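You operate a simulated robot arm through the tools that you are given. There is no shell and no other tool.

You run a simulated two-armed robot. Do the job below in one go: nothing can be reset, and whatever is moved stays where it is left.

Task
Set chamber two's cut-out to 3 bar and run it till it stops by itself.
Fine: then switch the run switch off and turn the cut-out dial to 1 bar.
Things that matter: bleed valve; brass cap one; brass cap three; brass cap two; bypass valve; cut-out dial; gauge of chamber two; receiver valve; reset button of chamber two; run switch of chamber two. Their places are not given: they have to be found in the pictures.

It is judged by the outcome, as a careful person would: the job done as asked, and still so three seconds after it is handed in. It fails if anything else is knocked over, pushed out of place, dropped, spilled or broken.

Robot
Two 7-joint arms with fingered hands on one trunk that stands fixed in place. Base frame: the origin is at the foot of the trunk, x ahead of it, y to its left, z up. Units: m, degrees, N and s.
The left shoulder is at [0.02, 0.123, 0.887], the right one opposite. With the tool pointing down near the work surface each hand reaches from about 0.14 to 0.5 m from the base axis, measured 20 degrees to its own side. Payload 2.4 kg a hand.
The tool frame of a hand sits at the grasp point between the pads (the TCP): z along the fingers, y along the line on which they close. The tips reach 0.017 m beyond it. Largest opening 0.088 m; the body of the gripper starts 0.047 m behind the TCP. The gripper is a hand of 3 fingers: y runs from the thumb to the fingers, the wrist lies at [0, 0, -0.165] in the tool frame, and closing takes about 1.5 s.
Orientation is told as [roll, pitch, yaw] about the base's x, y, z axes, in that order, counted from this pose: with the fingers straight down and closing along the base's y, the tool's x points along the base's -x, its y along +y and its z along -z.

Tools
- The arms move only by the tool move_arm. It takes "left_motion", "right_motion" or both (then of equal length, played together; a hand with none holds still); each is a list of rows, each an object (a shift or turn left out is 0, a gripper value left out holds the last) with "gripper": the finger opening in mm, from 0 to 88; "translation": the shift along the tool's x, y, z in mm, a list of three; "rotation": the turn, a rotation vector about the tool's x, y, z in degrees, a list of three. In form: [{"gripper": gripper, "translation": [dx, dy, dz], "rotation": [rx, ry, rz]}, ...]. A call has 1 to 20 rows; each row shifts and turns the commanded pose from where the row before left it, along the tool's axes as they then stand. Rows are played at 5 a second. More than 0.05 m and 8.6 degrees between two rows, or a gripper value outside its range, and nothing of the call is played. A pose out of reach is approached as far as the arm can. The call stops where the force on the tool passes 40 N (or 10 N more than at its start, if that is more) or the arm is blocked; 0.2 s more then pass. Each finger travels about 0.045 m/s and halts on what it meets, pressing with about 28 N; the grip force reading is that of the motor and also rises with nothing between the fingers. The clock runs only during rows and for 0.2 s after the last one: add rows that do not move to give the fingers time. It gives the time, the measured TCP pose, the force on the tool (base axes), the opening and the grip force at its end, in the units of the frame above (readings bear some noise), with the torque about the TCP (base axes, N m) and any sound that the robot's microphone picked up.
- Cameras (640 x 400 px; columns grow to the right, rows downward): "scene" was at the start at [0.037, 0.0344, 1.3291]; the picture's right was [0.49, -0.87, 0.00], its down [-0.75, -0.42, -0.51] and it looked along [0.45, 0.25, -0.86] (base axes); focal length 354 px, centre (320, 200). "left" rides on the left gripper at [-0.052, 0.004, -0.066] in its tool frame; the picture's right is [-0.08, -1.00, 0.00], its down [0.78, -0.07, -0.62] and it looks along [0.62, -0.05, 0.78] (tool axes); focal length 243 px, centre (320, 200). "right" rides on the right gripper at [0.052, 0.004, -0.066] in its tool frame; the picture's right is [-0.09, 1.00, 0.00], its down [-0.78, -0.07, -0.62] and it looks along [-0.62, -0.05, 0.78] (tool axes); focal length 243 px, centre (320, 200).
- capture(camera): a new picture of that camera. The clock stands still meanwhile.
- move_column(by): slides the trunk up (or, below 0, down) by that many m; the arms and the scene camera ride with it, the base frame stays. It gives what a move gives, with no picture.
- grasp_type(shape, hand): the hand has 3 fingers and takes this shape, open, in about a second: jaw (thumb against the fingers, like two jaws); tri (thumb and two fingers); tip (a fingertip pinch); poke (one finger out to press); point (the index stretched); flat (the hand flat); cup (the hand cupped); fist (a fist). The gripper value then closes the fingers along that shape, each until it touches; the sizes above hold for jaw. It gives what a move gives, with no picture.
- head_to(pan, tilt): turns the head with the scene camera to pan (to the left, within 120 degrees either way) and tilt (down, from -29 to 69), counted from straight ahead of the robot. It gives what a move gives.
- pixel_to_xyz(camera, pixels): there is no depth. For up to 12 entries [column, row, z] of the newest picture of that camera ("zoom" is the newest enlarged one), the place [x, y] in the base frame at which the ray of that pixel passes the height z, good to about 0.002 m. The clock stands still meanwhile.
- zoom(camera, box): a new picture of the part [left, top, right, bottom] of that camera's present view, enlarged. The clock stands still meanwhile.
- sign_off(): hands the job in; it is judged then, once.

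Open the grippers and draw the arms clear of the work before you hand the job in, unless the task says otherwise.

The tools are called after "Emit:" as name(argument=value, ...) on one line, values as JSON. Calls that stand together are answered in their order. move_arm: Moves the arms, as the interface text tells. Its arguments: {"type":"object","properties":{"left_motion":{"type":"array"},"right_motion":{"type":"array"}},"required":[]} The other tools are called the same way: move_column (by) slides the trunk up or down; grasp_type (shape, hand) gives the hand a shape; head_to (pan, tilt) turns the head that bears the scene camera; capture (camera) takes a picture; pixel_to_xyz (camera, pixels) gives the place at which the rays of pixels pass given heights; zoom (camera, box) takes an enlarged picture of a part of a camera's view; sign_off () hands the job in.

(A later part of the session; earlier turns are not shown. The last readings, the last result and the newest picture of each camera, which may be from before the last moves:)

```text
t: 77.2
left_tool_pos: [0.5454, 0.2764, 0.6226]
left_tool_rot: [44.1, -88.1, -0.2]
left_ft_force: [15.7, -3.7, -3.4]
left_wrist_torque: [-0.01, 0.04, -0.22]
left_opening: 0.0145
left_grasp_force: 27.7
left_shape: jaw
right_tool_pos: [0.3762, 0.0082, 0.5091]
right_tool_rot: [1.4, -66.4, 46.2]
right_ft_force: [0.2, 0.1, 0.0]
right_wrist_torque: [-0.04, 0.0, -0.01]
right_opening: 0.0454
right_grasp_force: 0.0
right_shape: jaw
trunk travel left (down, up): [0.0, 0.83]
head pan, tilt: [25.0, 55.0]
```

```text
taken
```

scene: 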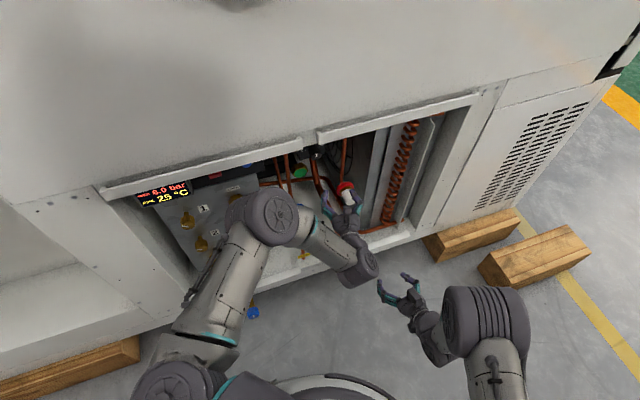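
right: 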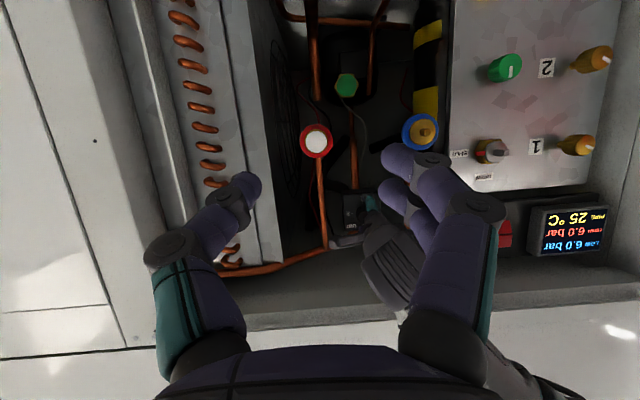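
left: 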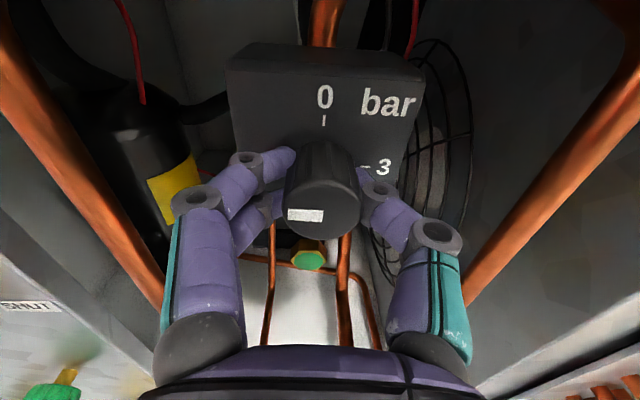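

The pointer now faces 1. I relieve the sideways load (2 mm to the right) and continue another 88° toward 2.

Emit:
move_arm(left_motion=[{"translation": [0, -2, 0]}, {"rotation": [0, 0, -8]}, {"rotation": [0, 0, -8]}, {"rotation": [0, 0, -8]}, {"rotation": [0, 0, -8]}, {"rotation": [0, 0, -8]}, {"rotation": [0, 0, -8]}, {"rotation": [0, 0, -8]}, {"rotation": [0, 0, -8]}, {"rotation": [0, 0, -8]}, {"rotation": [0, 0, -8]}, {"rotation": [0, 0, -8]}, {"translation": [0, 0, 0]}])

Emit:
capture(camera="left")

Emit:
capture(camera="scene")

```text
t: 80.0
left_tool_pos: [0.5458, 0.2746, 0.6229]
left_tool_rot: [-88.8, -3.3, 133.8]
left_ft_force: [22.6, -9.3, 17.7]
left_wrist_torque: [0.3, -0.17, -0.26]
left_opening: 0.0143
left_grasp_force: 28.1
left_shape: jaw
right_tool_pos: [0.376, 0.0077, 0.5095]
right_tool_rot: [1.6, -66.5, 46.2]
right_ft_force: [-0.2, 0.0, 0.2]
right_wrist_torque: [0.0, 0.02, 0.0]
right_opening: 0.0452
right_grasp_force: 0.1
right_shape: jaw
trunk travel left (down, up): [0.0, 0.83]
head pan, tilt: [25.0, 55.0]
```

```text
taken
```

left: 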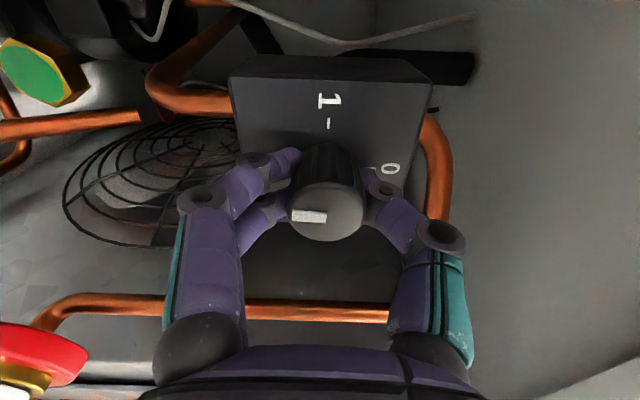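

```text
taken
```

scene: 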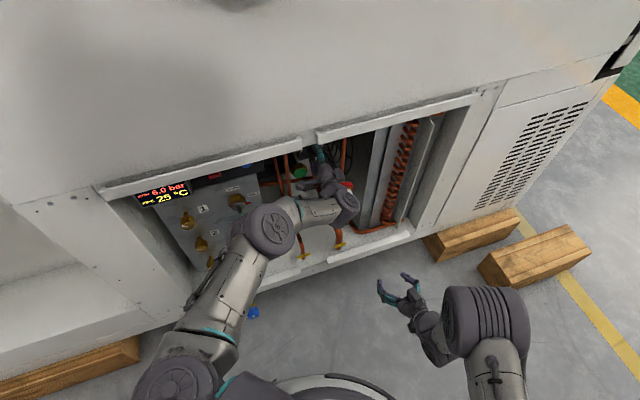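

The pointer now faces 2 (image left with "1" at the top). I ease the load (2 mm right, 2 mm up) and try continuing a further 32° in this grip.

Emit:
move_arm(left_motion=[{"translation": [2, -2, 0]}, {"rotation": [0, 0, -8]}, {"rotation": [0, 0, -8]}, {"rotation": [0, 0, -8]}, {"rotation": [0, 0, -8]}, {"translation": [0, 0, 0]}])

Emit:
capture(camera="left")

```text
t: 81.4
left_tool_pos: [0.5464, 0.2744, 0.6258]
left_tool_rot: [-88.7, 28.8, 134.7]
left_ft_force: [13.0, -4.6, 18.7]
left_wrist_torque: [0.32, -0.16, -0.14]
left_opening: 0.0144
left_grasp_force: 28.3
left_shape: jaw
right_tool_pos: [0.3754, 0.0075, 0.5105]
right_tool_rot: [1.5, -66.5, 46.4]
right_ft_force: [0.1, -0.3, 0.0]
right_wrist_torque: [-0.01, 0.0, 0.01]
right_opening: 0.0451
right_grasp_force: 0.2
right_shape: jaw
trunk travel left (down, up): [0.0, 0.83]
head pan, tilt: [25.0, 55.0]
```

```text
taken
```

left: 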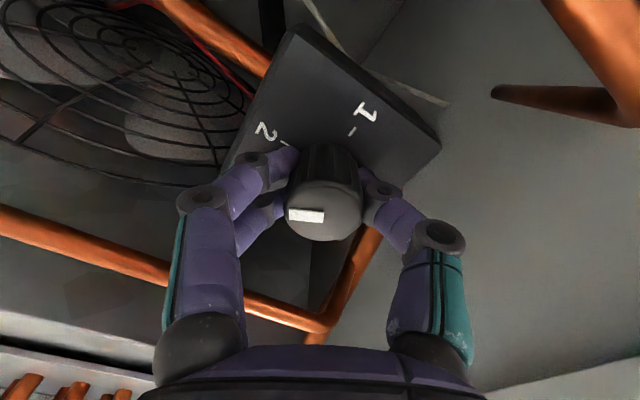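

The grip still turns without reaching a limit (208° so far). I continue another 56°, easing 1 mm upward.

Emit:
move_arm(left_motion=[{"translation": [1, -1, 0], "rotation": [0, 0, -8]}, {"rotation": [0, 0, -8]}, {"rotation": [0, 0, -8]}, {"rotation": [0, 0, -8]}, {"rotation": [0, 0, -8]}, {"rotation": [0, 0, -8]}, {"rotation": [0, 0, -8]}, {"translation": [0, 0, 0]}])

Emit:
capture(camera="left")

Emit:
capture(camera="scene")

```text
t: 83.2
left_tool_pos: [0.5458, 0.2749, 0.627]
left_tool_rot: [-78.2, 84.7, 145.8]
left_ft_force: [-1.2, 13.1, 20.3]
left_wrist_torque: [0.25, -0.11, 0.26]
left_opening: 0.0144
left_grasp_force: 27.9
left_shape: jaw
right_tool_pos: [0.3746, 0.0081, 0.5099]
right_tool_rot: [1.2, -66.6, 46.6]
right_ft_force: [-0.2, 0.0, -0.2]
right_wrist_torque: [-0.04, -0.01, 0.02]
right_opening: 0.0453
right_grasp_force: 0.1
right_shape: jaw
trunk travel left (down, up): [0.0, 0.83]
head pan, tilt: [25.0, 55.0]
```

```text
taken
```

left: 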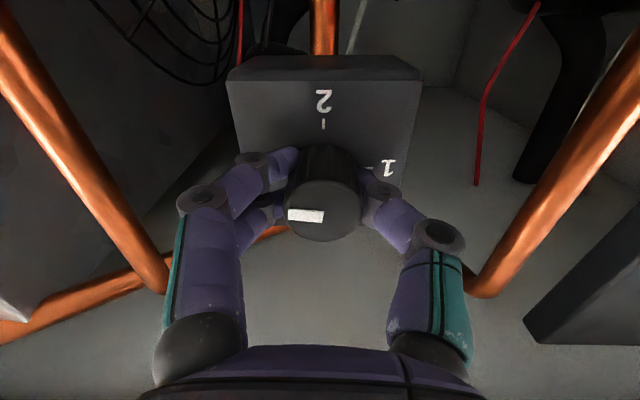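

```text
taken
```

scene: 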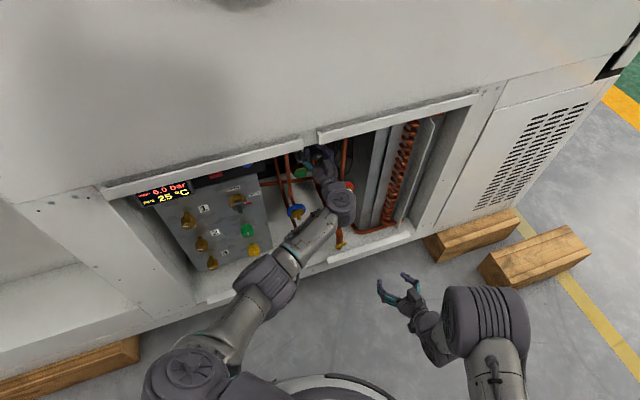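

The pointer is now close to 3 ("2" at image top, bar pointing image-left). I'll zoom to measure the residual angle.

Emit:
zoom(camera="left", box=[220, 50, 430, 250])

```text
2.00 times, centred on (325, 150) of left
```

zoom: 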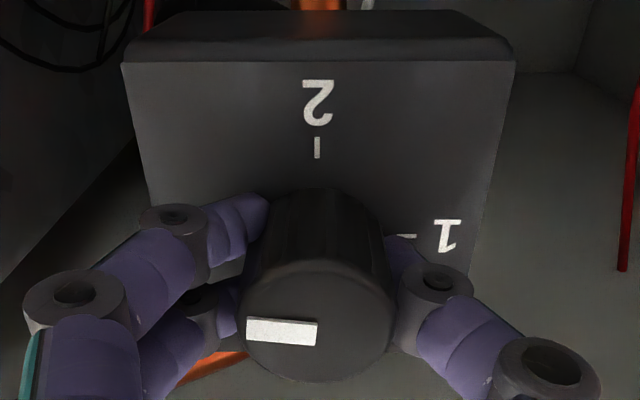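

The bar is about 5° short of 3 (left end tilted slightly toward 2), matching 264° of 270°. I turn 6° more, release, back out 60 mm.

Emit:
move_arm(left_motion=[{"rotation": [0, 0, -6]}, {"translation": [0, 0, 0]}, {"gripper": 45}, {"translation": [0, 0, 0]}, {"translation": [0, 0, 0]}, {"translation": [0, 0, -20]}, {"translation": [0, 0, -20]}, {"translation": [0, 0, -20]}, {"translation": [0, 0, 0]}])

Emit:
zoom(camera="left", box=[220, 40, 430, 220])

Emit:
capture(camera="right")

```text
t: 85.2
left_tool_pos: [0.5032, 0.2323, 0.6279]
left_tool_rot: [-76.0, 84.4, 148.1]
left_ft_force: [0.1, 0.0, 0.2]
left_wrist_torque: [-0.01, -0.01, 0.02]
left_opening: 0.0447
left_grasp_force: 0.1
left_shape: jaw
left hand out of reach, approached as far as the arm can: row 1
right_tool_pos: [0.3754, 0.0087, 0.51]
right_tool_rot: [1.4, -66.6, 46.5]
right_ft_force: [0.4, 0.0, 0.0]
right_wrist_torque: [-0.02, 0.0, 0.01]
right_opening: 0.0452
right_grasp_force: 0.0
right_shape: jaw
trunk travel left (down, up): [0.0, 0.83]
head pan, tilt: [25.0, 55.0]
```

```text
2.22 times, centred on (325, 130) of left
```

zoom: 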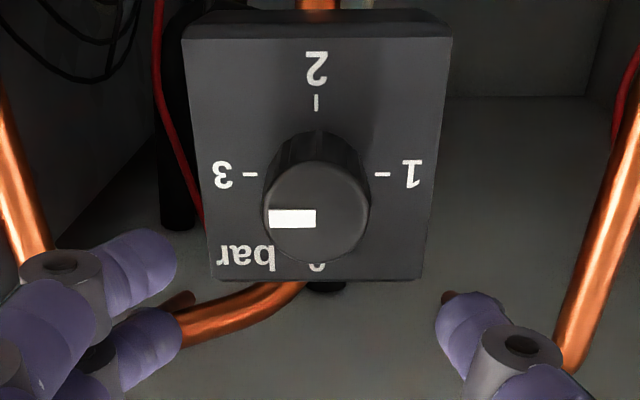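

```text
taken
```

right: 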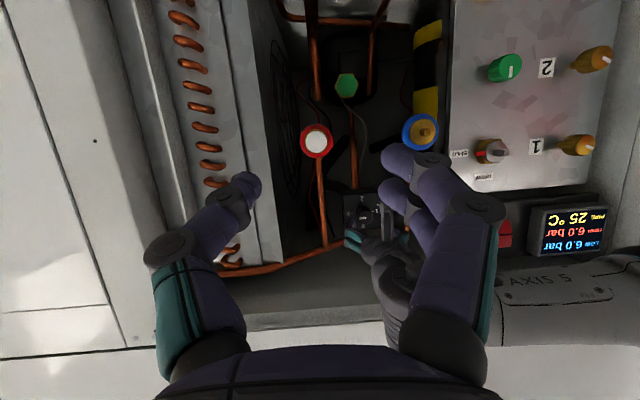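

The dial now points exactly at 3. Next is the run rocker at L≈+0.03: I back the left hand out and shift left in small steps at the same roll (camera underneath keeps clear of the lip).

Emit:
move_arm(left_motion=[{"translation": [0, -5, -25]}, {"translation": [0, -15, -25]}, {"translation": [0, -25, -20]}, {"translation": [0, -30, -10]}, {"translation": [0, -30, 0]}, {"translation": [0, 0, 0]}])

Emit:
capture(camera="scene")

Emit:
capture(camera="left")

```text
t: 86.6
left_tool_pos: [0.3726, 0.253, 0.6381]
left_tool_rot: [-75.8, 84.4, 148.1]
left_ft_force: [-0.5, 0.8, -0.6]
left_wrist_torque: [-0.01, 0.04, -0.01]
left_opening: 0.0444
left_grasp_force: 0.1
left_shape: jaw
right_tool_pos: [0.3758, 0.0087, 0.5085]
right_tool_rot: [1.5, -66.5, 46.5]
right_ft_force: [0.1, 0.6, 0.4]
right_wrist_torque: [0.03, 0.03, 0.02]
right_opening: 0.0453
right_grasp_force: 0.1
right_shape: jaw
trunk travel left (down, up): [0.0, 0.83]
head pan, tilt: [25.0, 55.0]
```

```text
taken
```

scene: 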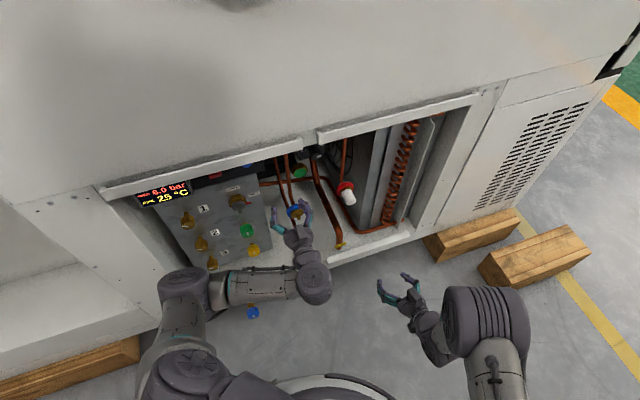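

```text
taken
```

left: 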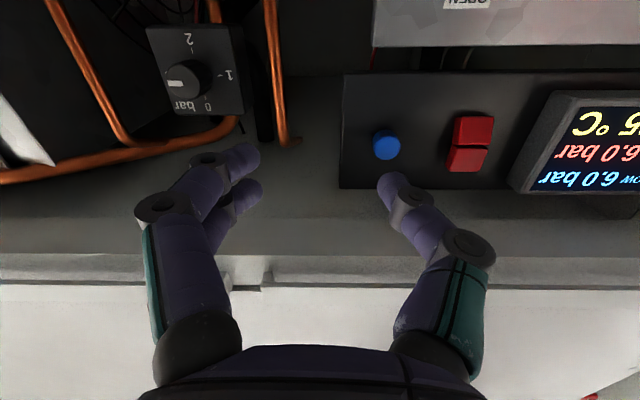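

The view shows button (386, 145), rocker (470, 145) and display. I'll put the left hand in the poke shape and look at where the finger points; also zoom on the rocker.

Emit:
grasp_type(hand="left", shape="poke")

Emit:
capture(camera="left")

Emit:
zoom(camera="left", box=[340, 70, 520, 200])

```text
t: 87.5
left_tool_pos: [0.3738, 0.2521, 0.6377]
left_tool_rot: [-76.1, 84.5, 147.9]
left_ft_force: [-0.5, 0.1, -0.2]
left_wrist_torque: [0.02, -0.03, -0.02]
left_opening: 0.0001
left_grasp_force: 0.1
left_shape: poke
right_tool_pos: [0.3763, 0.009, 0.5096]
right_tool_rot: [1.4, -66.5, 46.4]
right_ft_force: [1.2, -0.2, 0.8]
right_wrist_torque: [-0.01, 0.04, 0.01]
right_opening: 0.0454
right_grasp_force: 0.2
right_shape: jaw
trunk travel left (down, up): [0.0, 0.83]
head pan, tilt: [25.0, 55.0]
```

```text
taken
```

left: 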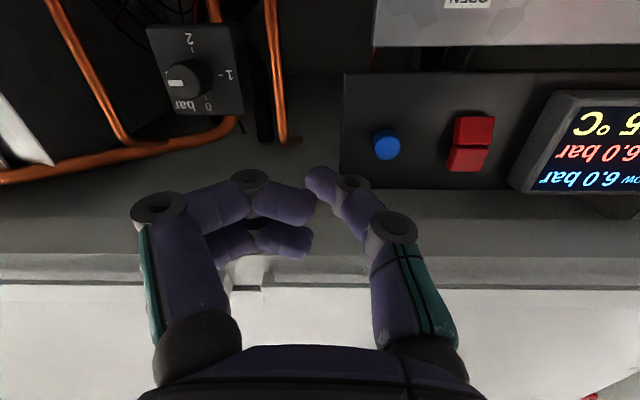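

```text
3.08 times, centred on (430, 135) of left
```

zoom: 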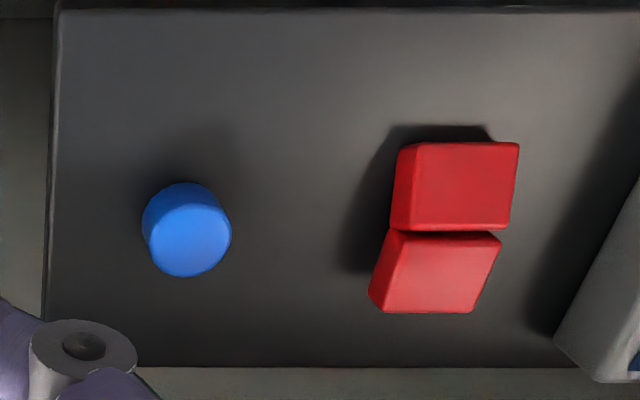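

The bar-shaped tip (thumb) ends ~12 mm ahead of the TCP; refined rocker position: centre line at F≈0.558, L≈0.036, z≈0.673, upper half centre z≈0.687. I'll shift the hand left and up in line with the upper half, staying outside the lip.

Emit:
move_arm(left_motion=[{"translation": [10, -32, 0]}, {"translation": [10, -32, 0]}, {"translation": [10, -32, 0]}, {"translation": [10, -32, 0]}, {"translation": [0, 0, 0]}, {"translation": [0, 0, 0]}])

Emit:
capture(camera="left")

Emit:
capture(camera="scene")

```text
t: 88.9
left_tool_pos: [0.3018, 0.3374, 0.685]
left_tool_rot: [-76.6, 84.3, 147.5]
left_ft_force: [0.5, 0.7, -0.1]
left_wrist_torque: [0.02, -0.01, 0.0]
left_opening: 0.0
left_grasp_force: 0.0
left_shape: poke
left hand out of reach, approached as far as the arm can: row 4
right_tool_pos: [0.3761, 0.0093, 0.5097]
right_tool_rot: [1.4, -66.6, 46.3]
right_ft_force: [0.2, -0.2, 0.6]
right_wrist_torque: [0.0, 0.01, 0.0]
right_opening: 0.0452
right_grasp_force: 0.0
right_shape: jaw
trunk travel left (down, up): [0.0, 0.83]
head pan, tilt: [25.0, 55.0]
```

```text
taken
```

left: 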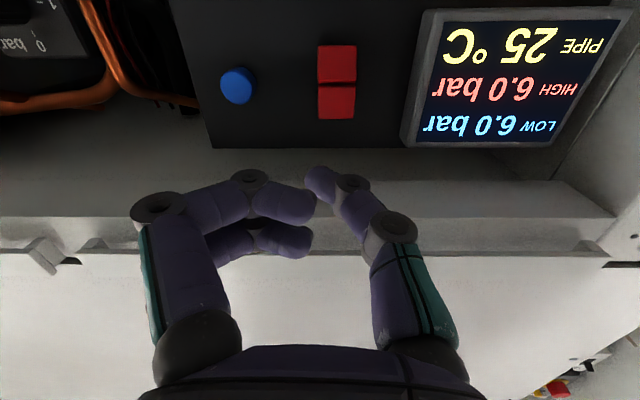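

```text
taken
```

scene: 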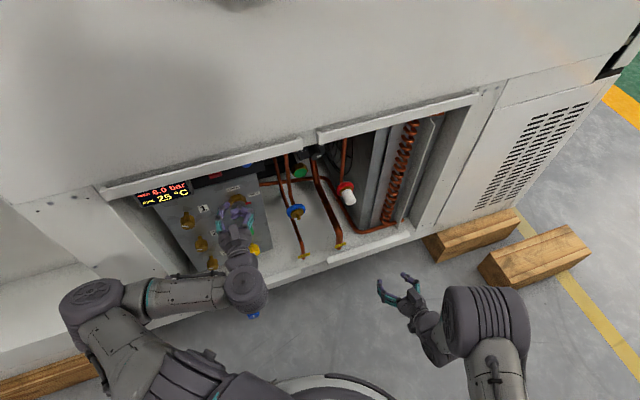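

The rocker is at (337, 82), just ahead and 1 cm left; display reads LOW 6.0/HIGH 6.0. I advance 55 mm with the small lateral correction and look again.

Emit:
move_arm(left_motion=[{"translation": [2, -4, 18]}, {"translation": [2, -4, 18]}, {"translation": [2, -3, 19]}, {"translation": [0, 0, 0]}])

Emit:
capture(camera="left")

Emit:
capture(camera="right")

```text
t: 89.9
left_tool_pos: [0.3449, 0.3631, 0.6969]
left_tool_rot: [-76.4, 84.3, 147.8]
left_ft_force: [-1.4, -0.4, -0.3]
left_wrist_torque: [-0.01, 0.0, 0.03]
left_opening: 0.0001
left_grasp_force: 0.0
left_shape: poke
left hand out of reach, approached as far as the arm can: row 1, 2, 3
right_tool_pos: [0.3764, 0.0083, 0.509]
right_tool_rot: [1.4, -66.5, 46.5]
right_ft_force: [0.0, 0.2, -0.1]
right_wrist_torque: [0.01, 0.0, -0.03]
right_opening: 0.0453
right_grasp_force: 0.0
right_shape: jaw
trunk travel left (down, up): [0.0, 0.83]
head pan, tilt: [25.0, 55.0]
```

```text
taken
```

left: 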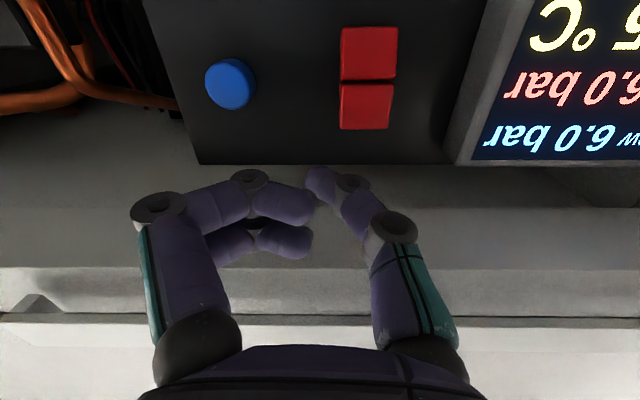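

```text
taken
```

right: 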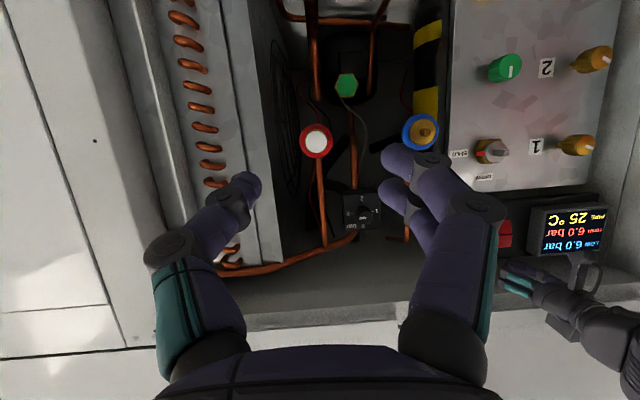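

The reach limit (likely the roll joint near its end) pushed the hand 2 cm right. I unroll by 24° and then apply the lateral correction (+25 mm left, −6 mm).

Emit:
move_arm(left_motion=[{"rotation": [0, 0, 8]}, {"rotation": [0, 0, 8]}, {"rotation": [0, 0, 8]}, {"translation": [-9, -10, 0]}, {"translation": [-9, -9, 0]}, {"translation": [0, 0, 0]}])

Emit:
capture(camera="left")

```text
t: 91.3
left_tool_pos: [0.3262, 0.3811, 0.689]
left_tool_rot: [-87.3, 60.7, 136.4]
left_ft_force: [0.3, 0.5, -0.2]
left_wrist_torque: [0.0, -0.02, 0.0]
left_opening: 0.0001
left_grasp_force: 0.1
left_shape: poke
right_tool_pos: [0.3777, 0.0076, 0.5101]
right_tool_rot: [1.2, -66.6, 46.4]
right_ft_force: [-0.3, -0.2, 0.3]
right_wrist_torque: [0.03, 0.0, -0.01]
right_opening: 0.0453
right_grasp_force: 0.0
right_shape: jaw
trunk travel left (down, up): [0.0, 0.83]
head pan, tilt: [25.0, 55.0]
```

```text
taken
```

left: 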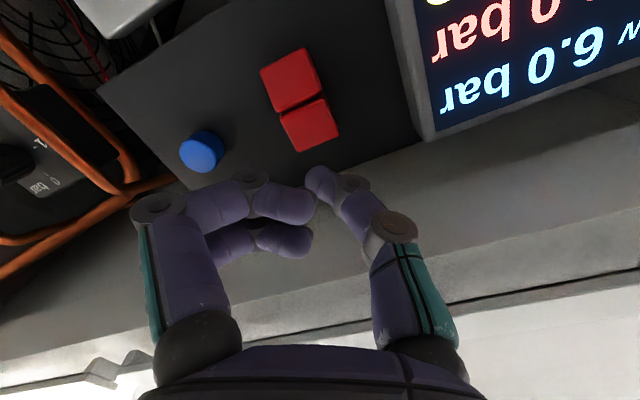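

Now the hand is reachable and aligned: the tool axis meets the rocker plane near (320, 132), on the upper half at (310, 127). I advance 38 mm and check just before contact.

Emit:
move_arm(left_motion=[{"translation": [0, 0, 14]}, {"translation": [0, 0, 14]}, {"translation": [0, 0, 10]}, {"translation": [0, 0, 0]}])

Emit:
capture(camera="left")

```text
t: 92.3
left_tool_pos: [0.3535, 0.4078, 0.6882]
left_tool_rot: [-87.3, 60.7, 136.3]
left_ft_force: [-0.3, 0.7, 0.4]
left_wrist_torque: [-0.04, 0.0, 0.0]
left_opening: 0.0
left_grasp_force: 0.0
left_shape: poke
right_tool_pos: [0.3752, 0.0101, 0.5099]
right_tool_rot: [1.2, -66.5, 46.4]
right_ft_force: [-0.2, 0.5, -1.0]
right_wrist_torque: [-0.01, -0.02, -0.01]
right_opening: 0.0455
right_grasp_force: 0.0
right_shape: jaw
trunk travel left (down, up): [0.0, 0.83]
head pan, tilt: [25.0, 55.0]
```

```text
taken
```

left: 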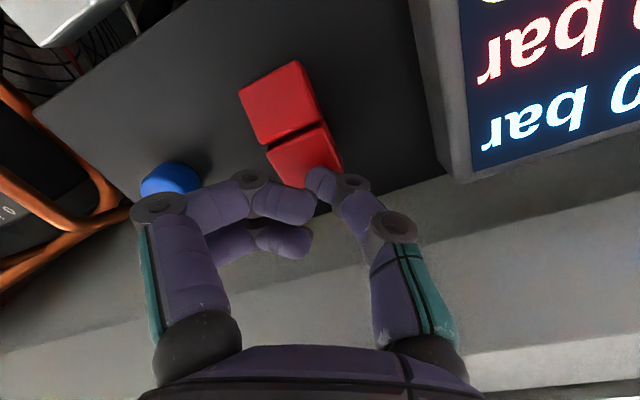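

The fingertip at (312, 175) is right over the upper half's end. I press forward in small steps, up to 16 mm, then back off.

Emit:
move_arm(left_motion=[{"translation": [0, 0, 3]}, {"translation": [0, 0, 3]}, {"translation": [0, 0, 2]}, {"translation": [0, 0, 2]}, {"translation": [0, 0, 2]}])

Emit:
capture(camera="left")

```text
t: 93.5
left_tool_pos: [0.3591, 0.4151, 0.6908]
left_tool_rot: [-88.3, 60.7, 135.6]
left_ft_force: [-32.4, -14.5, 12.4]
left_wrist_torque: [0.03, 0.06, 0.06]
left_opening: 0.0001
left_grasp_force: 0.0
left_shape: poke
right_tool_pos: [0.3741, 0.0076, 0.5098]
right_tool_rot: [1.2, -66.8, 46.6]
right_ft_force: [0.7, -0.3, -0.2]
right_wrist_torque: [0.0, -0.02, -0.02]
right_opening: 0.045
right_grasp_force: 0.0
right_shape: jaw
trunk travel left (down, up): [0.0, 0.83]
head pan, tilt: [25.0, 55.0]
stopped in row 5 (left hand): the force on the tool passed its limit at 42 N (the readings are from after the stop); the commanded pose is now the measured one
```

```text
taken
```

left: 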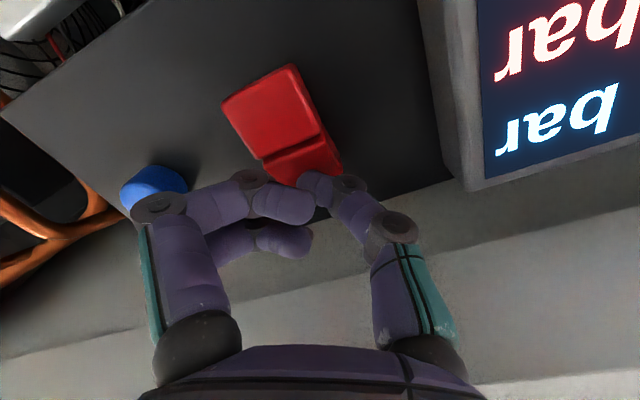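

The rocker has flipped: the upper half is now pushed in and the lower half stands out. I back off and look at the display for running.

Emit:
move_arm(left_motion=[{"translation": [0, 0, -10]}, {"translation": [0, 0, -15]}, {"translation": [0, 0, -20]}, {"translation": [0, 0, 0]}])

Emit:
capture(camera="left")

Emit:
zoom(camera="right", box=[490, 180, 640, 280])

```text
t: 94.5
left_tool_pos: [0.3301, 0.3849, 0.6911]
left_tool_rot: [-87.5, 60.5, 136.2]
left_ft_force: [0.2, 0.7, -0.3]
left_wrist_torque: [0.02, -0.05, 0.05]
left_opening: 0.0001
left_grasp_force: 0.1
left_shape: poke
right_tool_pos: [0.3763, 0.0082, 0.5105]
right_tool_rot: [1.3, -66.5, 46.3]
right_ft_force: [0.6, 0.4, 0.6]
right_wrist_torque: [0.02, -0.02, -0.01]
right_opening: 0.0453
right_grasp_force: 0.0
right_shape: jaw
trunk travel left (down, up): [0.0, 0.83]
head pan, tilt: [25.0, 55.0]
```

```text
taken
```

left: 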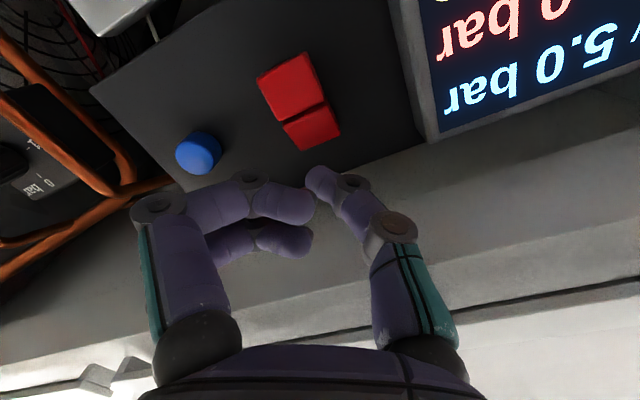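

```text
4.00 times, centred on (565, 230) of right
```

zoom: 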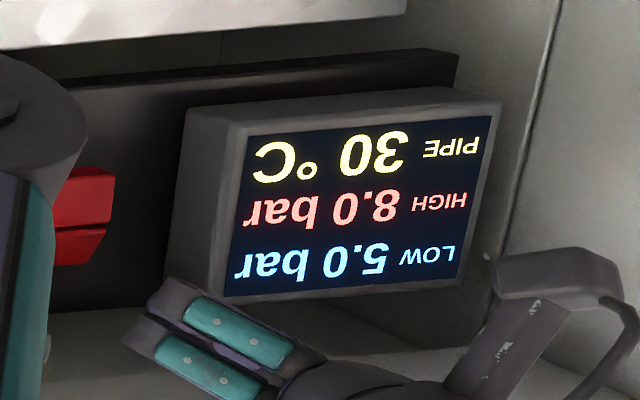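

It's running: LOW 5.0, HIGH 8.0, PIPE 30 °C. I wait 2 s and read again.

Emit:
move_arm(left_motion=[{"translation": [0, 0, 0]}, {"translation": [0, 0, 0]}, {"translation": [0, 0, 0]}, {"translation": [0, 0, 0]}, {"translation": [0, 0, 0]}, {"translation": [0, 0, 0]}, {"translation": [0, 0, 0]}, {"translation": [0, 0, 0]}])

Emit:
zoom(camera="right", box=[490, 180, 640, 280])

```text
t: 96.3
left_tool_pos: [0.3298, 0.3855, 0.6895]
left_tool_rot: [-87.5, 60.6, 136.2]
left_ft_force: [-0.1, 0.2, -0.1]
left_wrist_torque: [0.05, -0.01, -0.02]
left_opening: 0.0004
left_grasp_force: 0.1
left_shape: poke
right_tool_pos: [0.3739, 0.0093, 0.5088]
right_tool_rot: [1.3, -66.5, 46.3]
right_ft_force: [0.7, -0.9, 0.3]
right_wrist_torque: [-0.01, 0.0, 0.01]
right_opening: 0.0453
right_grasp_force: 0.1
right_shape: jaw
trunk travel left (down, up): [0.0, 0.83]
head pan, tilt: [25.0, 55.0]
```

```text
4.00 times, centred on (565, 230) of right
```

zoom: 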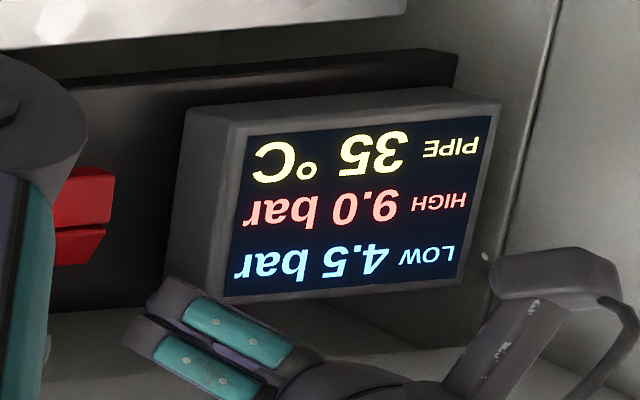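

LOW 4.5, HIGH 9.0, PIPE 35 °C – pumping down steadily. I wait another 3 s.

Emit:
move_arm(left_motion=[{"translation": [0, 0, 0]}, {"translation": [0, 0, 0]}, {"translation": [0, 0, 0]}, {"translation": [0, 0, 0]}, {"translation": [0, 0, 0]}, {"translation": [0, 0, 0]}, {"translation": [0, 0, 0]}, {"translation": [0, 0, 0]}, {"translation": [0, 0, 0]}, {"translation": [0, 0, 0]}, {"translation": [0, 0, 0]}, {"translation": [0, 0, 0]}, {"translation": [0, 0, 0]}, {"translation": [0, 0, 0]}])

Emit:
zoom(camera="right", box=[490, 180, 640, 280])

```text
t: 99.3
left_tool_pos: [0.3292, 0.3846, 0.6901]
left_tool_rot: [-87.6, 60.6, 136.2]
left_ft_force: [-0.5, 0.2, -0.5]
left_wrist_torque: [0.01, 0.0, 0.0]
left_opening: 0.0001
left_grasp_force: 0.1
left_shape: poke
right_tool_pos: [0.375, 0.0096, 0.5105]
right_tool_rot: [1.4, -66.5, 46.4]
right_ft_force: [0.6, -0.3, 0.2]
right_wrist_torque: [0.03, -0.02, 0.0]
right_opening: 0.0453
right_grasp_force: 0.0
right_shape: jaw
trunk travel left (down, up): [0.0, 0.83]
head pan, tilt: [25.0, 55.0]
```

```text
4.00 times, centred on (565, 230) of right
```

zoom: 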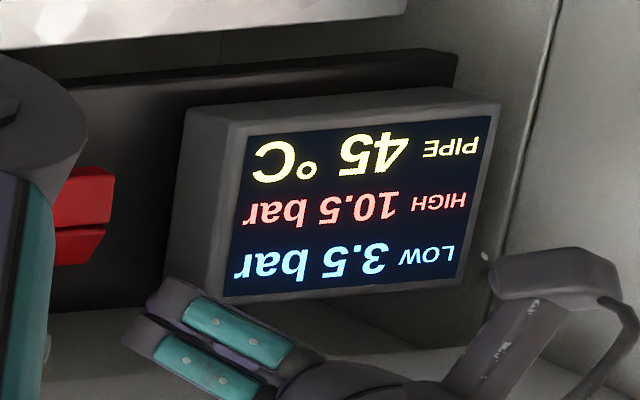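

LOW 3.5, HIGH 10.5 – close to the 3 bar cut-out. I wait another 3 s.

Emit:
move_arm(left_motion=[{"translation": [0, 0, 0]}, {"translation": [0, 0, 0]}, {"translation": [0, 0, 0]}, {"translation": [0, 0, 0]}, {"translation": [0, 0, 0]}, {"translation": [0, 0, 0]}, {"translation": [0, 0, 0]}, {"translation": [0, 0, 0]}, {"translation": [0, 0, 0]}, {"translation": [0, 0, 0]}, {"translation": [0, 0, 0]}, {"translation": [0, 0, 0]}, {"translation": [0, 0, 0]}, {"translation": [0, 0, 0]}])

Emit:
zoom(camera="right", box=[490, 180, 640, 280])

```text
t: 102.3
left_tool_pos: [0.3299, 0.3857, 0.6905]
left_tool_rot: [-87.6, 60.6, 136.3]
left_ft_force: [0.6, 0.1, -0.3]
left_wrist_torque: [0.04, -0.01, 0.02]
left_opening: 0.0
left_grasp_force: 0.0
left_shape: poke
right_tool_pos: [0.3752, 0.0081, 0.5087]
right_tool_rot: [1.3, -66.5, 46.5]
right_ft_force: [-0.6, 0.3, 0.0]
right_wrist_torque: [-0.02, -0.04, 0.03]
right_opening: 0.0453
right_grasp_force: 0.0
right_shape: jaw
trunk travel left (down, up): [0.0, 0.83]
head pan, tilt: [25.0, 55.0]
```

```text
4.00 times, centred on (565, 230) of right
```

zoom: 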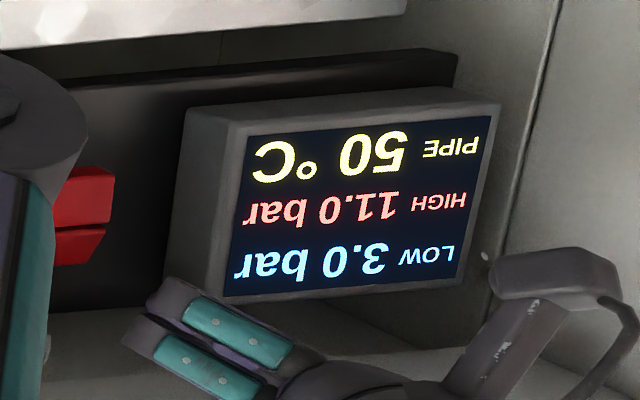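

LOW 3.0, HIGH 11.0, PIPE 50 °C. I wait another 4 s to see whether it has really stopped.

Emit:
move_arm(left_motion=[{"translation": [0, 0, 0]}, {"translation": [0, 0, 0]}, {"translation": [0, 0, 0]}, {"translation": [0, 0, 0]}, {"translation": [0, 0, 0]}, {"translation": [0, 0, 0]}, {"translation": [0, 0, 0]}, {"translation": [0, 0, 0]}, {"translation": [0, 0, 0]}, {"translation": [0, 0, 0]}, {"translation": [0, 0, 0]}, {"translation": [0, 0, 0]}, {"translation": [0, 0, 0]}, {"translation": [0, 0, 0]}, {"translation": [0, 0, 0]}, {"translation": [0, 0, 0]}, {"translation": [0, 0, 0]}, {"translation": [0, 0, 0]}])

Emit:
zoom(camera="right", box=[490, 180, 640, 280])

Emit:
capture(camera="left")

```text
t: 106.1
left_tool_pos: [0.3299, 0.3843, 0.6905]
left_tool_rot: [-87.6, 60.6, 136.1]
left_ft_force: [-0.2, 0.5, 0.0]
left_wrist_torque: [-0.02, 0.0, -0.01]
left_opening: 0.0
left_grasp_force: 0.0
left_shape: poke
right_tool_pos: [0.3762, 0.0085, 0.509]
right_tool_rot: [1.3, -66.5, 46.4]
right_ft_force: [0.4, 0.0, -0.7]
right_wrist_torque: [0.02, 0.0, 0.0]
right_opening: 0.0452
right_grasp_force: 0.0
right_shape: jaw
trunk travel left (down, up): [0.0, 0.83]
head pan, tilt: [25.0, 55.0]
```

```text
4.00 times, centred on (565, 230) of right
```

zoom: 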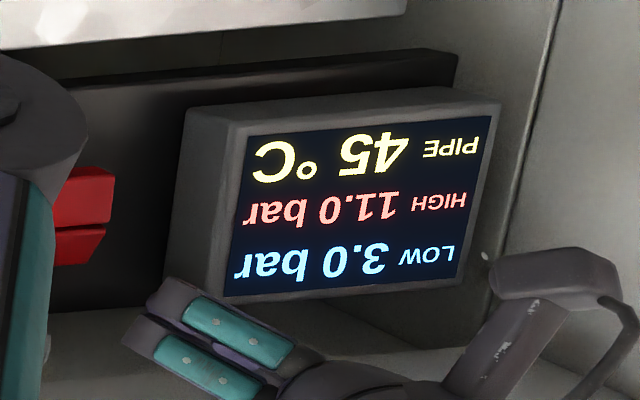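

```text
taken
```

left: 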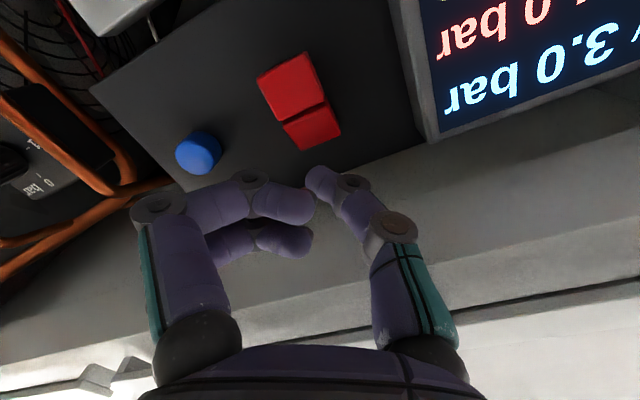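

PIPE is falling (45 °C) with LOW held at 3.0 and HIGH at 11.0: it stopped by itself. Now I switch off: shift the finger 35 mm down to line up with the rocker's lower half, and check.

Emit:
move_arm(left_motion=[{"translation": [-15, 8.6, 0]}, {"translation": [-15.5, 8.6, 0]}, {"translation": [0, 0, 15]}, {"translation": [0, 0, 15]}, {"translation": [0, 0, 0]}])

Emit:
capture(camera="left")

```text
t: 107.3
left_tool_pos: [0.3506, 0.4055, 0.6555]
left_tool_rot: [-87.7, 60.5, 136.2]
left_ft_force: [1.1, 0.8, -0.4]
left_wrist_torque: [0.03, -0.03, -0.04]
left_opening: 0.0003
left_grasp_force: 0.1
left_shape: poke
right_tool_pos: [0.375, 0.0098, 0.5098]
right_tool_rot: [1.3, -66.5, 46.4]
right_ft_force: [0.5, 0.5, -0.4]
right_wrist_torque: [-0.01, 0.0, -0.03]
right_opening: 0.0451
right_grasp_force: 0.1
right_shape: jaw
trunk travel left (down, up): [0.0, 0.83]
head pan, tilt: [25.0, 55.0]
```

```text
taken
```

left: 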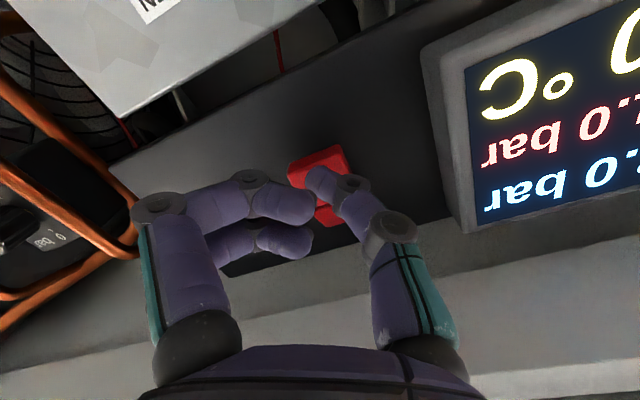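

The tip sits over the lower half (288–348, 148–190). I shift 5 mm further toward its lower end and press forward in small steps.

Emit:
move_arm(left_motion=[{"translation": [-4.4, 2.5, 0]}, {"translation": [0, 0, 3]}, {"translation": [0, 0, 2]}, {"translation": [0, 0, 2]}, {"translation": [0, 0, 2]}, {"translation": [0, 0, 2]}, {"translation": [0, 0, 2]}, {"translation": [0, 0, 2]}, {"translation": [0, 0, 2]}])

Emit:
capture(camera="left")

```text
t: 109.3
left_tool_pos: [0.3617, 0.4163, 0.6491]
left_tool_rot: [-87.4, 60.6, 136.3]
left_ft_force: [-21.4, -13.3, -5.9]
left_wrist_torque: [-0.03, 0.09, 0.0]
left_opening: 0.0
left_grasp_force: 0.1
left_shape: poke
right_tool_pos: [0.3751, 0.0077, 0.5094]
right_tool_rot: [1.4, -66.6, 46.4]
right_ft_force: [-0.4, -0.1, -0.2]
right_wrist_torque: [-0.04, 0.0, -0.02]
right_opening: 0.0453
right_grasp_force: 0.1
right_shape: jaw
trunk travel left (down, up): [0.0, 0.83]
head pan, tilt: [25.0, 55.0]
```

```text
taken
```

left: 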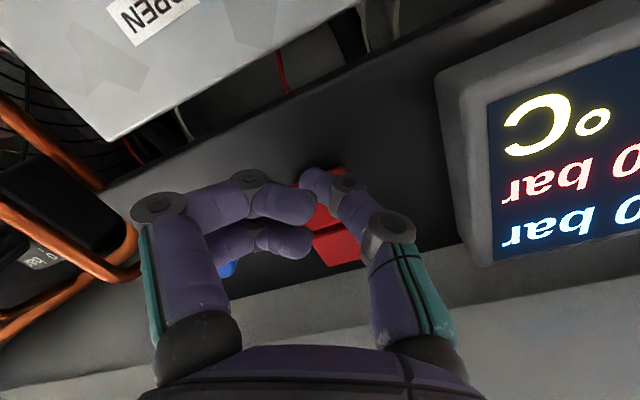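

The upper half now stands out again under 25 N of press. I back off and inspect the rocker.

Emit:
move_arm(left_motion=[{"translation": [0, 0, -10]}, {"translation": [0, 0, -20]}, {"translation": [0, 0, -20]}, {"translation": [0, 0, -20]}, {"translation": [0, 0, 0]}])

Emit:
zoom(camera="left", box=[160, 0, 480, 200])

Emit:
zoom(camera="right", box=[490, 180, 640, 280])

```text
t: 110.5
left_tool_pos: [0.3126, 0.3681, 0.6496]
left_tool_rot: [-87.6, 60.6, 136.2]
left_ft_force: [0.9, -0.1, -0.9]
left_wrist_torque: [0.0, -0.01, 0.01]
left_opening: 0.0
left_grasp_force: 0.0
left_shape: poke
right_tool_pos: [0.3751, 0.0092, 0.5093]
right_tool_rot: [1.3, -66.5, 46.5]
right_ft_force: [-0.2, 0.5, 0.2]
right_wrist_torque: [-0.01, -0.03, -0.01]
right_opening: 0.0453
right_grasp_force: 0.2
right_shape: jaw
trunk travel left (down, up): [0.0, 0.83]
head pan, tilt: [25.0, 55.0]
```

```text
2.00 times, centred on (320, 100) of left
```

zoom: 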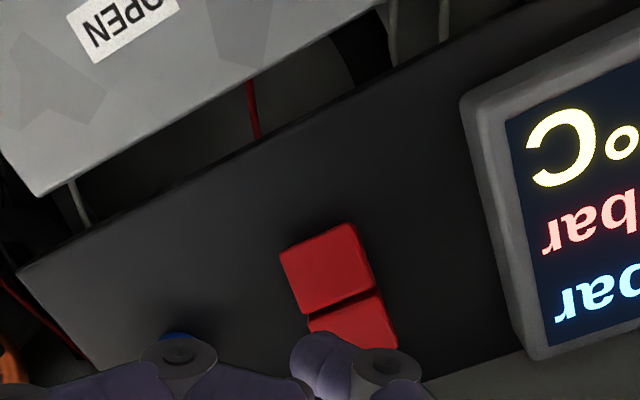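

```text
4.00 times, centred on (565, 230) of right
```

zoom: 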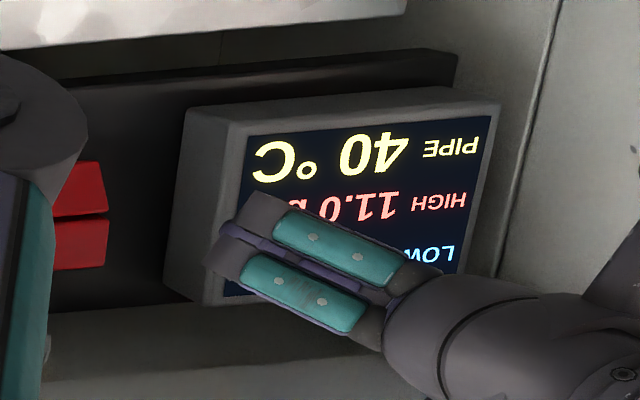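

The rocker is back in its original off position; display shows PIPE falling to 40 °C. I retreat, go back to jaw shape, and move right toward the dial.

Emit:
move_arm(left_motion=[{"translation": [0, 0, -20]}, {"translation": [0, 0, -20]}, {"translation": [15, 35, 0]}, {"translation": [15, 35, 0]}, {"translation": [15, 35, 0]}, {"translation": [15, 35, 0]}, {"translation": [15, 35, 0]}, {"translation": [15, 33, 0]}, {"translation": [0, 0, 0]}])

Emit:
grasp_type(hand="left", shape="jaw")

Emit:
move_arm(left_motion=[{"gripper": 45}, {"gripper": 45}, {"gripper": 45}, {"gripper": 45}])

Emit:
capture(camera="left")

Emit:
capture(camera="scene")

```text
t: 112.5
left_tool_pos: [0.4412, 0.1771, 0.6269]
left_tool_rot: [-87.6, 60.6, 136.2]
left_ft_force: [0.3, -0.9, -0.3]
left_wrist_torque: [-0.02, -0.01, -0.01]
left_opening: 0.0002
left_grasp_force: 0.1
left_shape: poke
right_tool_pos: [0.3762, 0.0092, 0.51]
right_tool_rot: [1.4, -66.6, 46.4]
right_ft_force: [-0.7, 0.8, -0.5]
right_wrist_torque: [-0.03, 0.01, -0.02]
right_opening: 0.0453
right_grasp_force: 0.1
right_shape: jaw
trunk travel left (down, up): [0.0, 0.83]
head pan, tilt: [25.0, 55.0]
```

```text
t: 113.4
left_tool_pos: [0.44, 0.1774, 0.6273]
left_tool_rot: [-87.6, 60.5, 136.3]
left_ft_force: [0.0, 1.4, 0.7]
left_wrist_torque: [-0.03, 0.01, 0.01]
left_opening: 0.0881
left_grasp_force: 0.0
left_shape: jaw
right_tool_pos: [0.3762, 0.0079, 0.5081]
right_tool_rot: [1.4, -66.5, 46.3]
right_ft_force: [0.2, 0.4, -0.3]
right_wrist_torque: [-0.01, 0.0, 0.02]
right_opening: 0.0452
right_grasp_force: 0.1
right_shape: jaw
trunk travel left (down, up): [0.0, 0.83]
head pan, tilt: [25.0, 55.0]
```

```text
t: 114.4
left_tool_pos: [0.4412, 0.1783, 0.6274]
left_tool_rot: [-87.7, 60.6, 136.1]
left_ft_force: [-0.1, 0.5, 0.1]
left_wrist_torque: [-0.01, -0.02, -0.01]
left_opening: 0.0454
left_grasp_force: 0.0
left_shape: jaw
right_tool_pos: [0.3749, 0.0093, 0.5095]
right_tool_rot: [1.4, -66.5, 46.5]
right_ft_force: [0.2, -0.5, -0.6]
right_wrist_torque: [-0.01, 0.01, 0.01]
right_opening: 0.0452
right_grasp_force: 0.0
right_shape: jaw
trunk travel left (down, up): [0.0, 0.83]
head pan, tilt: [25.0, 55.0]
```

```text
taken
```

left: 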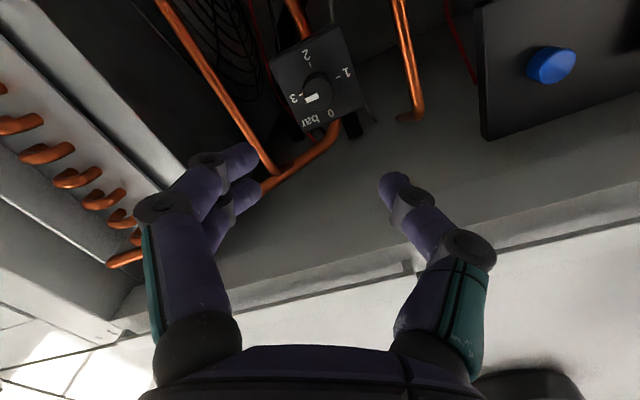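

```text
taken
```

scene: 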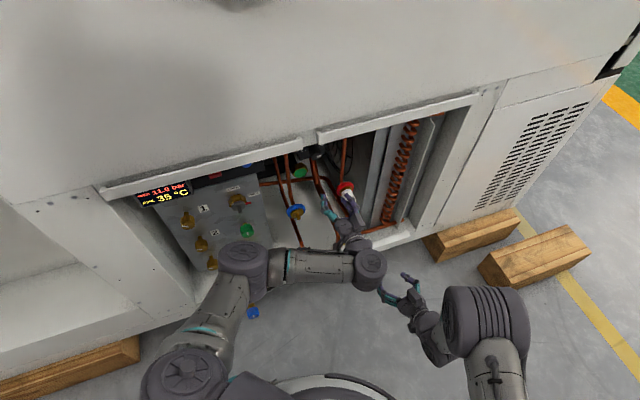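

Knob is at (313, 93), dial still on 3; lateral offset ≈ 3–5 mm. I correct by 3 mm in y, advance 82 mm to just in front of the knob and check.

Emit:
move_arm(left_motion=[{"translation": [0, 3, 30]}, {"translation": [0, 0, 30]}, {"translation": [0, 0, 22]}, {"translation": [0, 0, 0]}])

Emit:
zoom(camera="left", box=[220, 50, 420, 210])

```text
t: 115.4
left_tool_pos: [0.5007, 0.2327, 0.6242]
left_tool_rot: [-87.4, 60.5, 136.1]
left_ft_force: [-0.3, -0.5, 0.8]
left_wrist_torque: [-0.01, -0.01, -0.01]
left_opening: 0.0456
left_grasp_force: 0.1
left_shape: jaw
right_tool_pos: [0.3759, 0.0082, 0.5093]
right_tool_rot: [1.4, -66.6, 46.4]
right_ft_force: [0.6, -1.4, -0.7]
right_wrist_torque: [0.01, -0.01, -0.01]
right_opening: 0.0457
right_grasp_force: 0.0
right_shape: jaw
trunk travel left (down, up): [0.0, 0.83]
head pan, tilt: [25.0, 55.0]
```

```text
2.50 times, centred on (320, 130) of left
```

zoom: 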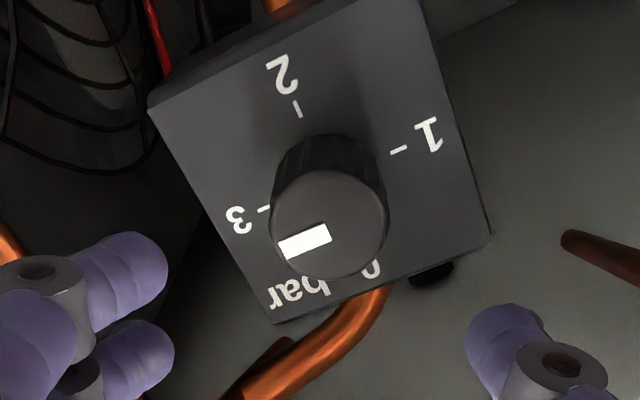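

The knob's centre is at (323.6, 138.8): about 3 mm in x and −1.5 mm in y. I correct, advance 62 mm and close on the knob.

Emit:
move_arm(left_motion=[{"translation": [3, -1.5, 20]}, {"translation": [0, 0, 20]}, {"translation": [0, 0, 12]}, {"translation": [0, 0, 10]}, {"gripper": 30}, {"gripper": 24}, {"gripper": 20}, {"translation": [0, 0, 0]}, {"translation": [0, 0, 0]}, {"translation": [0, 0, 0]}])

Emit:
capture(camera="left")

```text
t: 117.6
left_tool_pos: [0.5479, 0.2763, 0.6263]
left_tool_rot: [-87.7, 60.6, 136.2]
left_ft_force: [4.6, -1.5, 4.4]
left_wrist_torque: [0.05, 0.01, -0.05]
left_opening: 0.0166
left_grasp_force: 28.1
left_shape: jaw
right_tool_pos: [0.3762, 0.0077, 0.5094]
right_tool_rot: [1.4, -66.4, 46.3]
right_ft_force: [-0.2, -0.2, -0.4]
right_wrist_torque: [0.04, 0.0, -0.01]
right_opening: 0.0453
right_grasp_force: 0.1
right_shape: jaw
trunk travel left (down, up): [0.0, 0.83]
head pan, tilt: [25.0, 55.0]
```

```text
taken
```

left: 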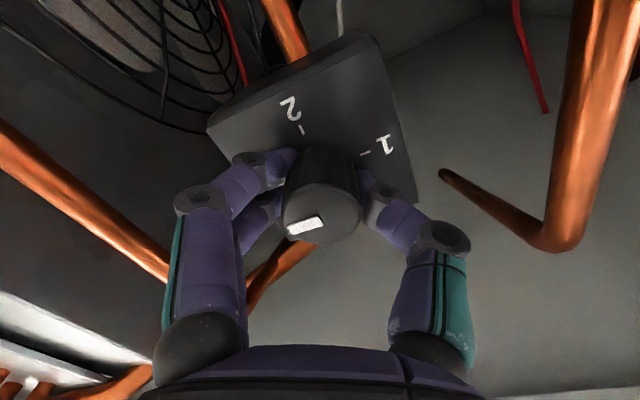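

Gripped with little side load. I turn clockwise 96° (12 × 8°), from 3 toward 2 and past it, and check.

Emit:
move_arm(left_motion=[{"rotation": [0, 0, 8]}, {"rotation": [0, 0, 8]}, {"rotation": [0, 0, 8]}, {"rotation": [0, 0, 8]}, {"rotation": [0, 0, 8]}, {"rotation": [0, 0, 8]}, {"rotation": [0, 0, 8]}, {"rotation": [0, 0, 8]}, {"rotation": [0, 0, 8]}, {"rotation": [0, 0, 8]}, {"rotation": [0, 0, 8]}, {"rotation": [0, 0, 8]}, {"translation": [0, 0, 0]}])

Emit:
capture(camera="left")

```text
t: 120.4
left_tool_pos: [0.5468, 0.2764, 0.6247]
left_tool_rot: [-88.4, -35.5, 133.1]
left_ft_force: [11.6, -6.7, -10.3]
left_wrist_torque: [-0.15, 0.13, -0.1]
left_opening: 0.0158
left_grasp_force: 28.1
left_shape: jaw
right_tool_pos: [0.3753, 0.0091, 0.5084]
right_tool_rot: [1.5, -66.4, 46.2]
right_ft_force: [0.1, 0.1, -0.6]
right_wrist_torque: [0.01, 0.03, 0.0]
right_opening: 0.0453
right_grasp_force: 0.1
right_shape: jaw
trunk travel left (down, up): [0.0, 0.83]
head pan, tilt: [25.0, 55.0]
```

```text
taken
```

left: 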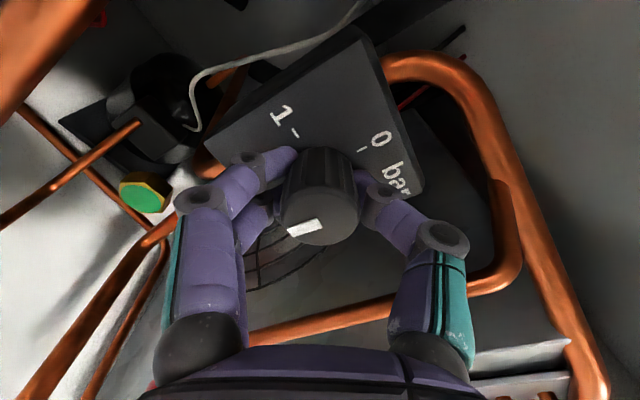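

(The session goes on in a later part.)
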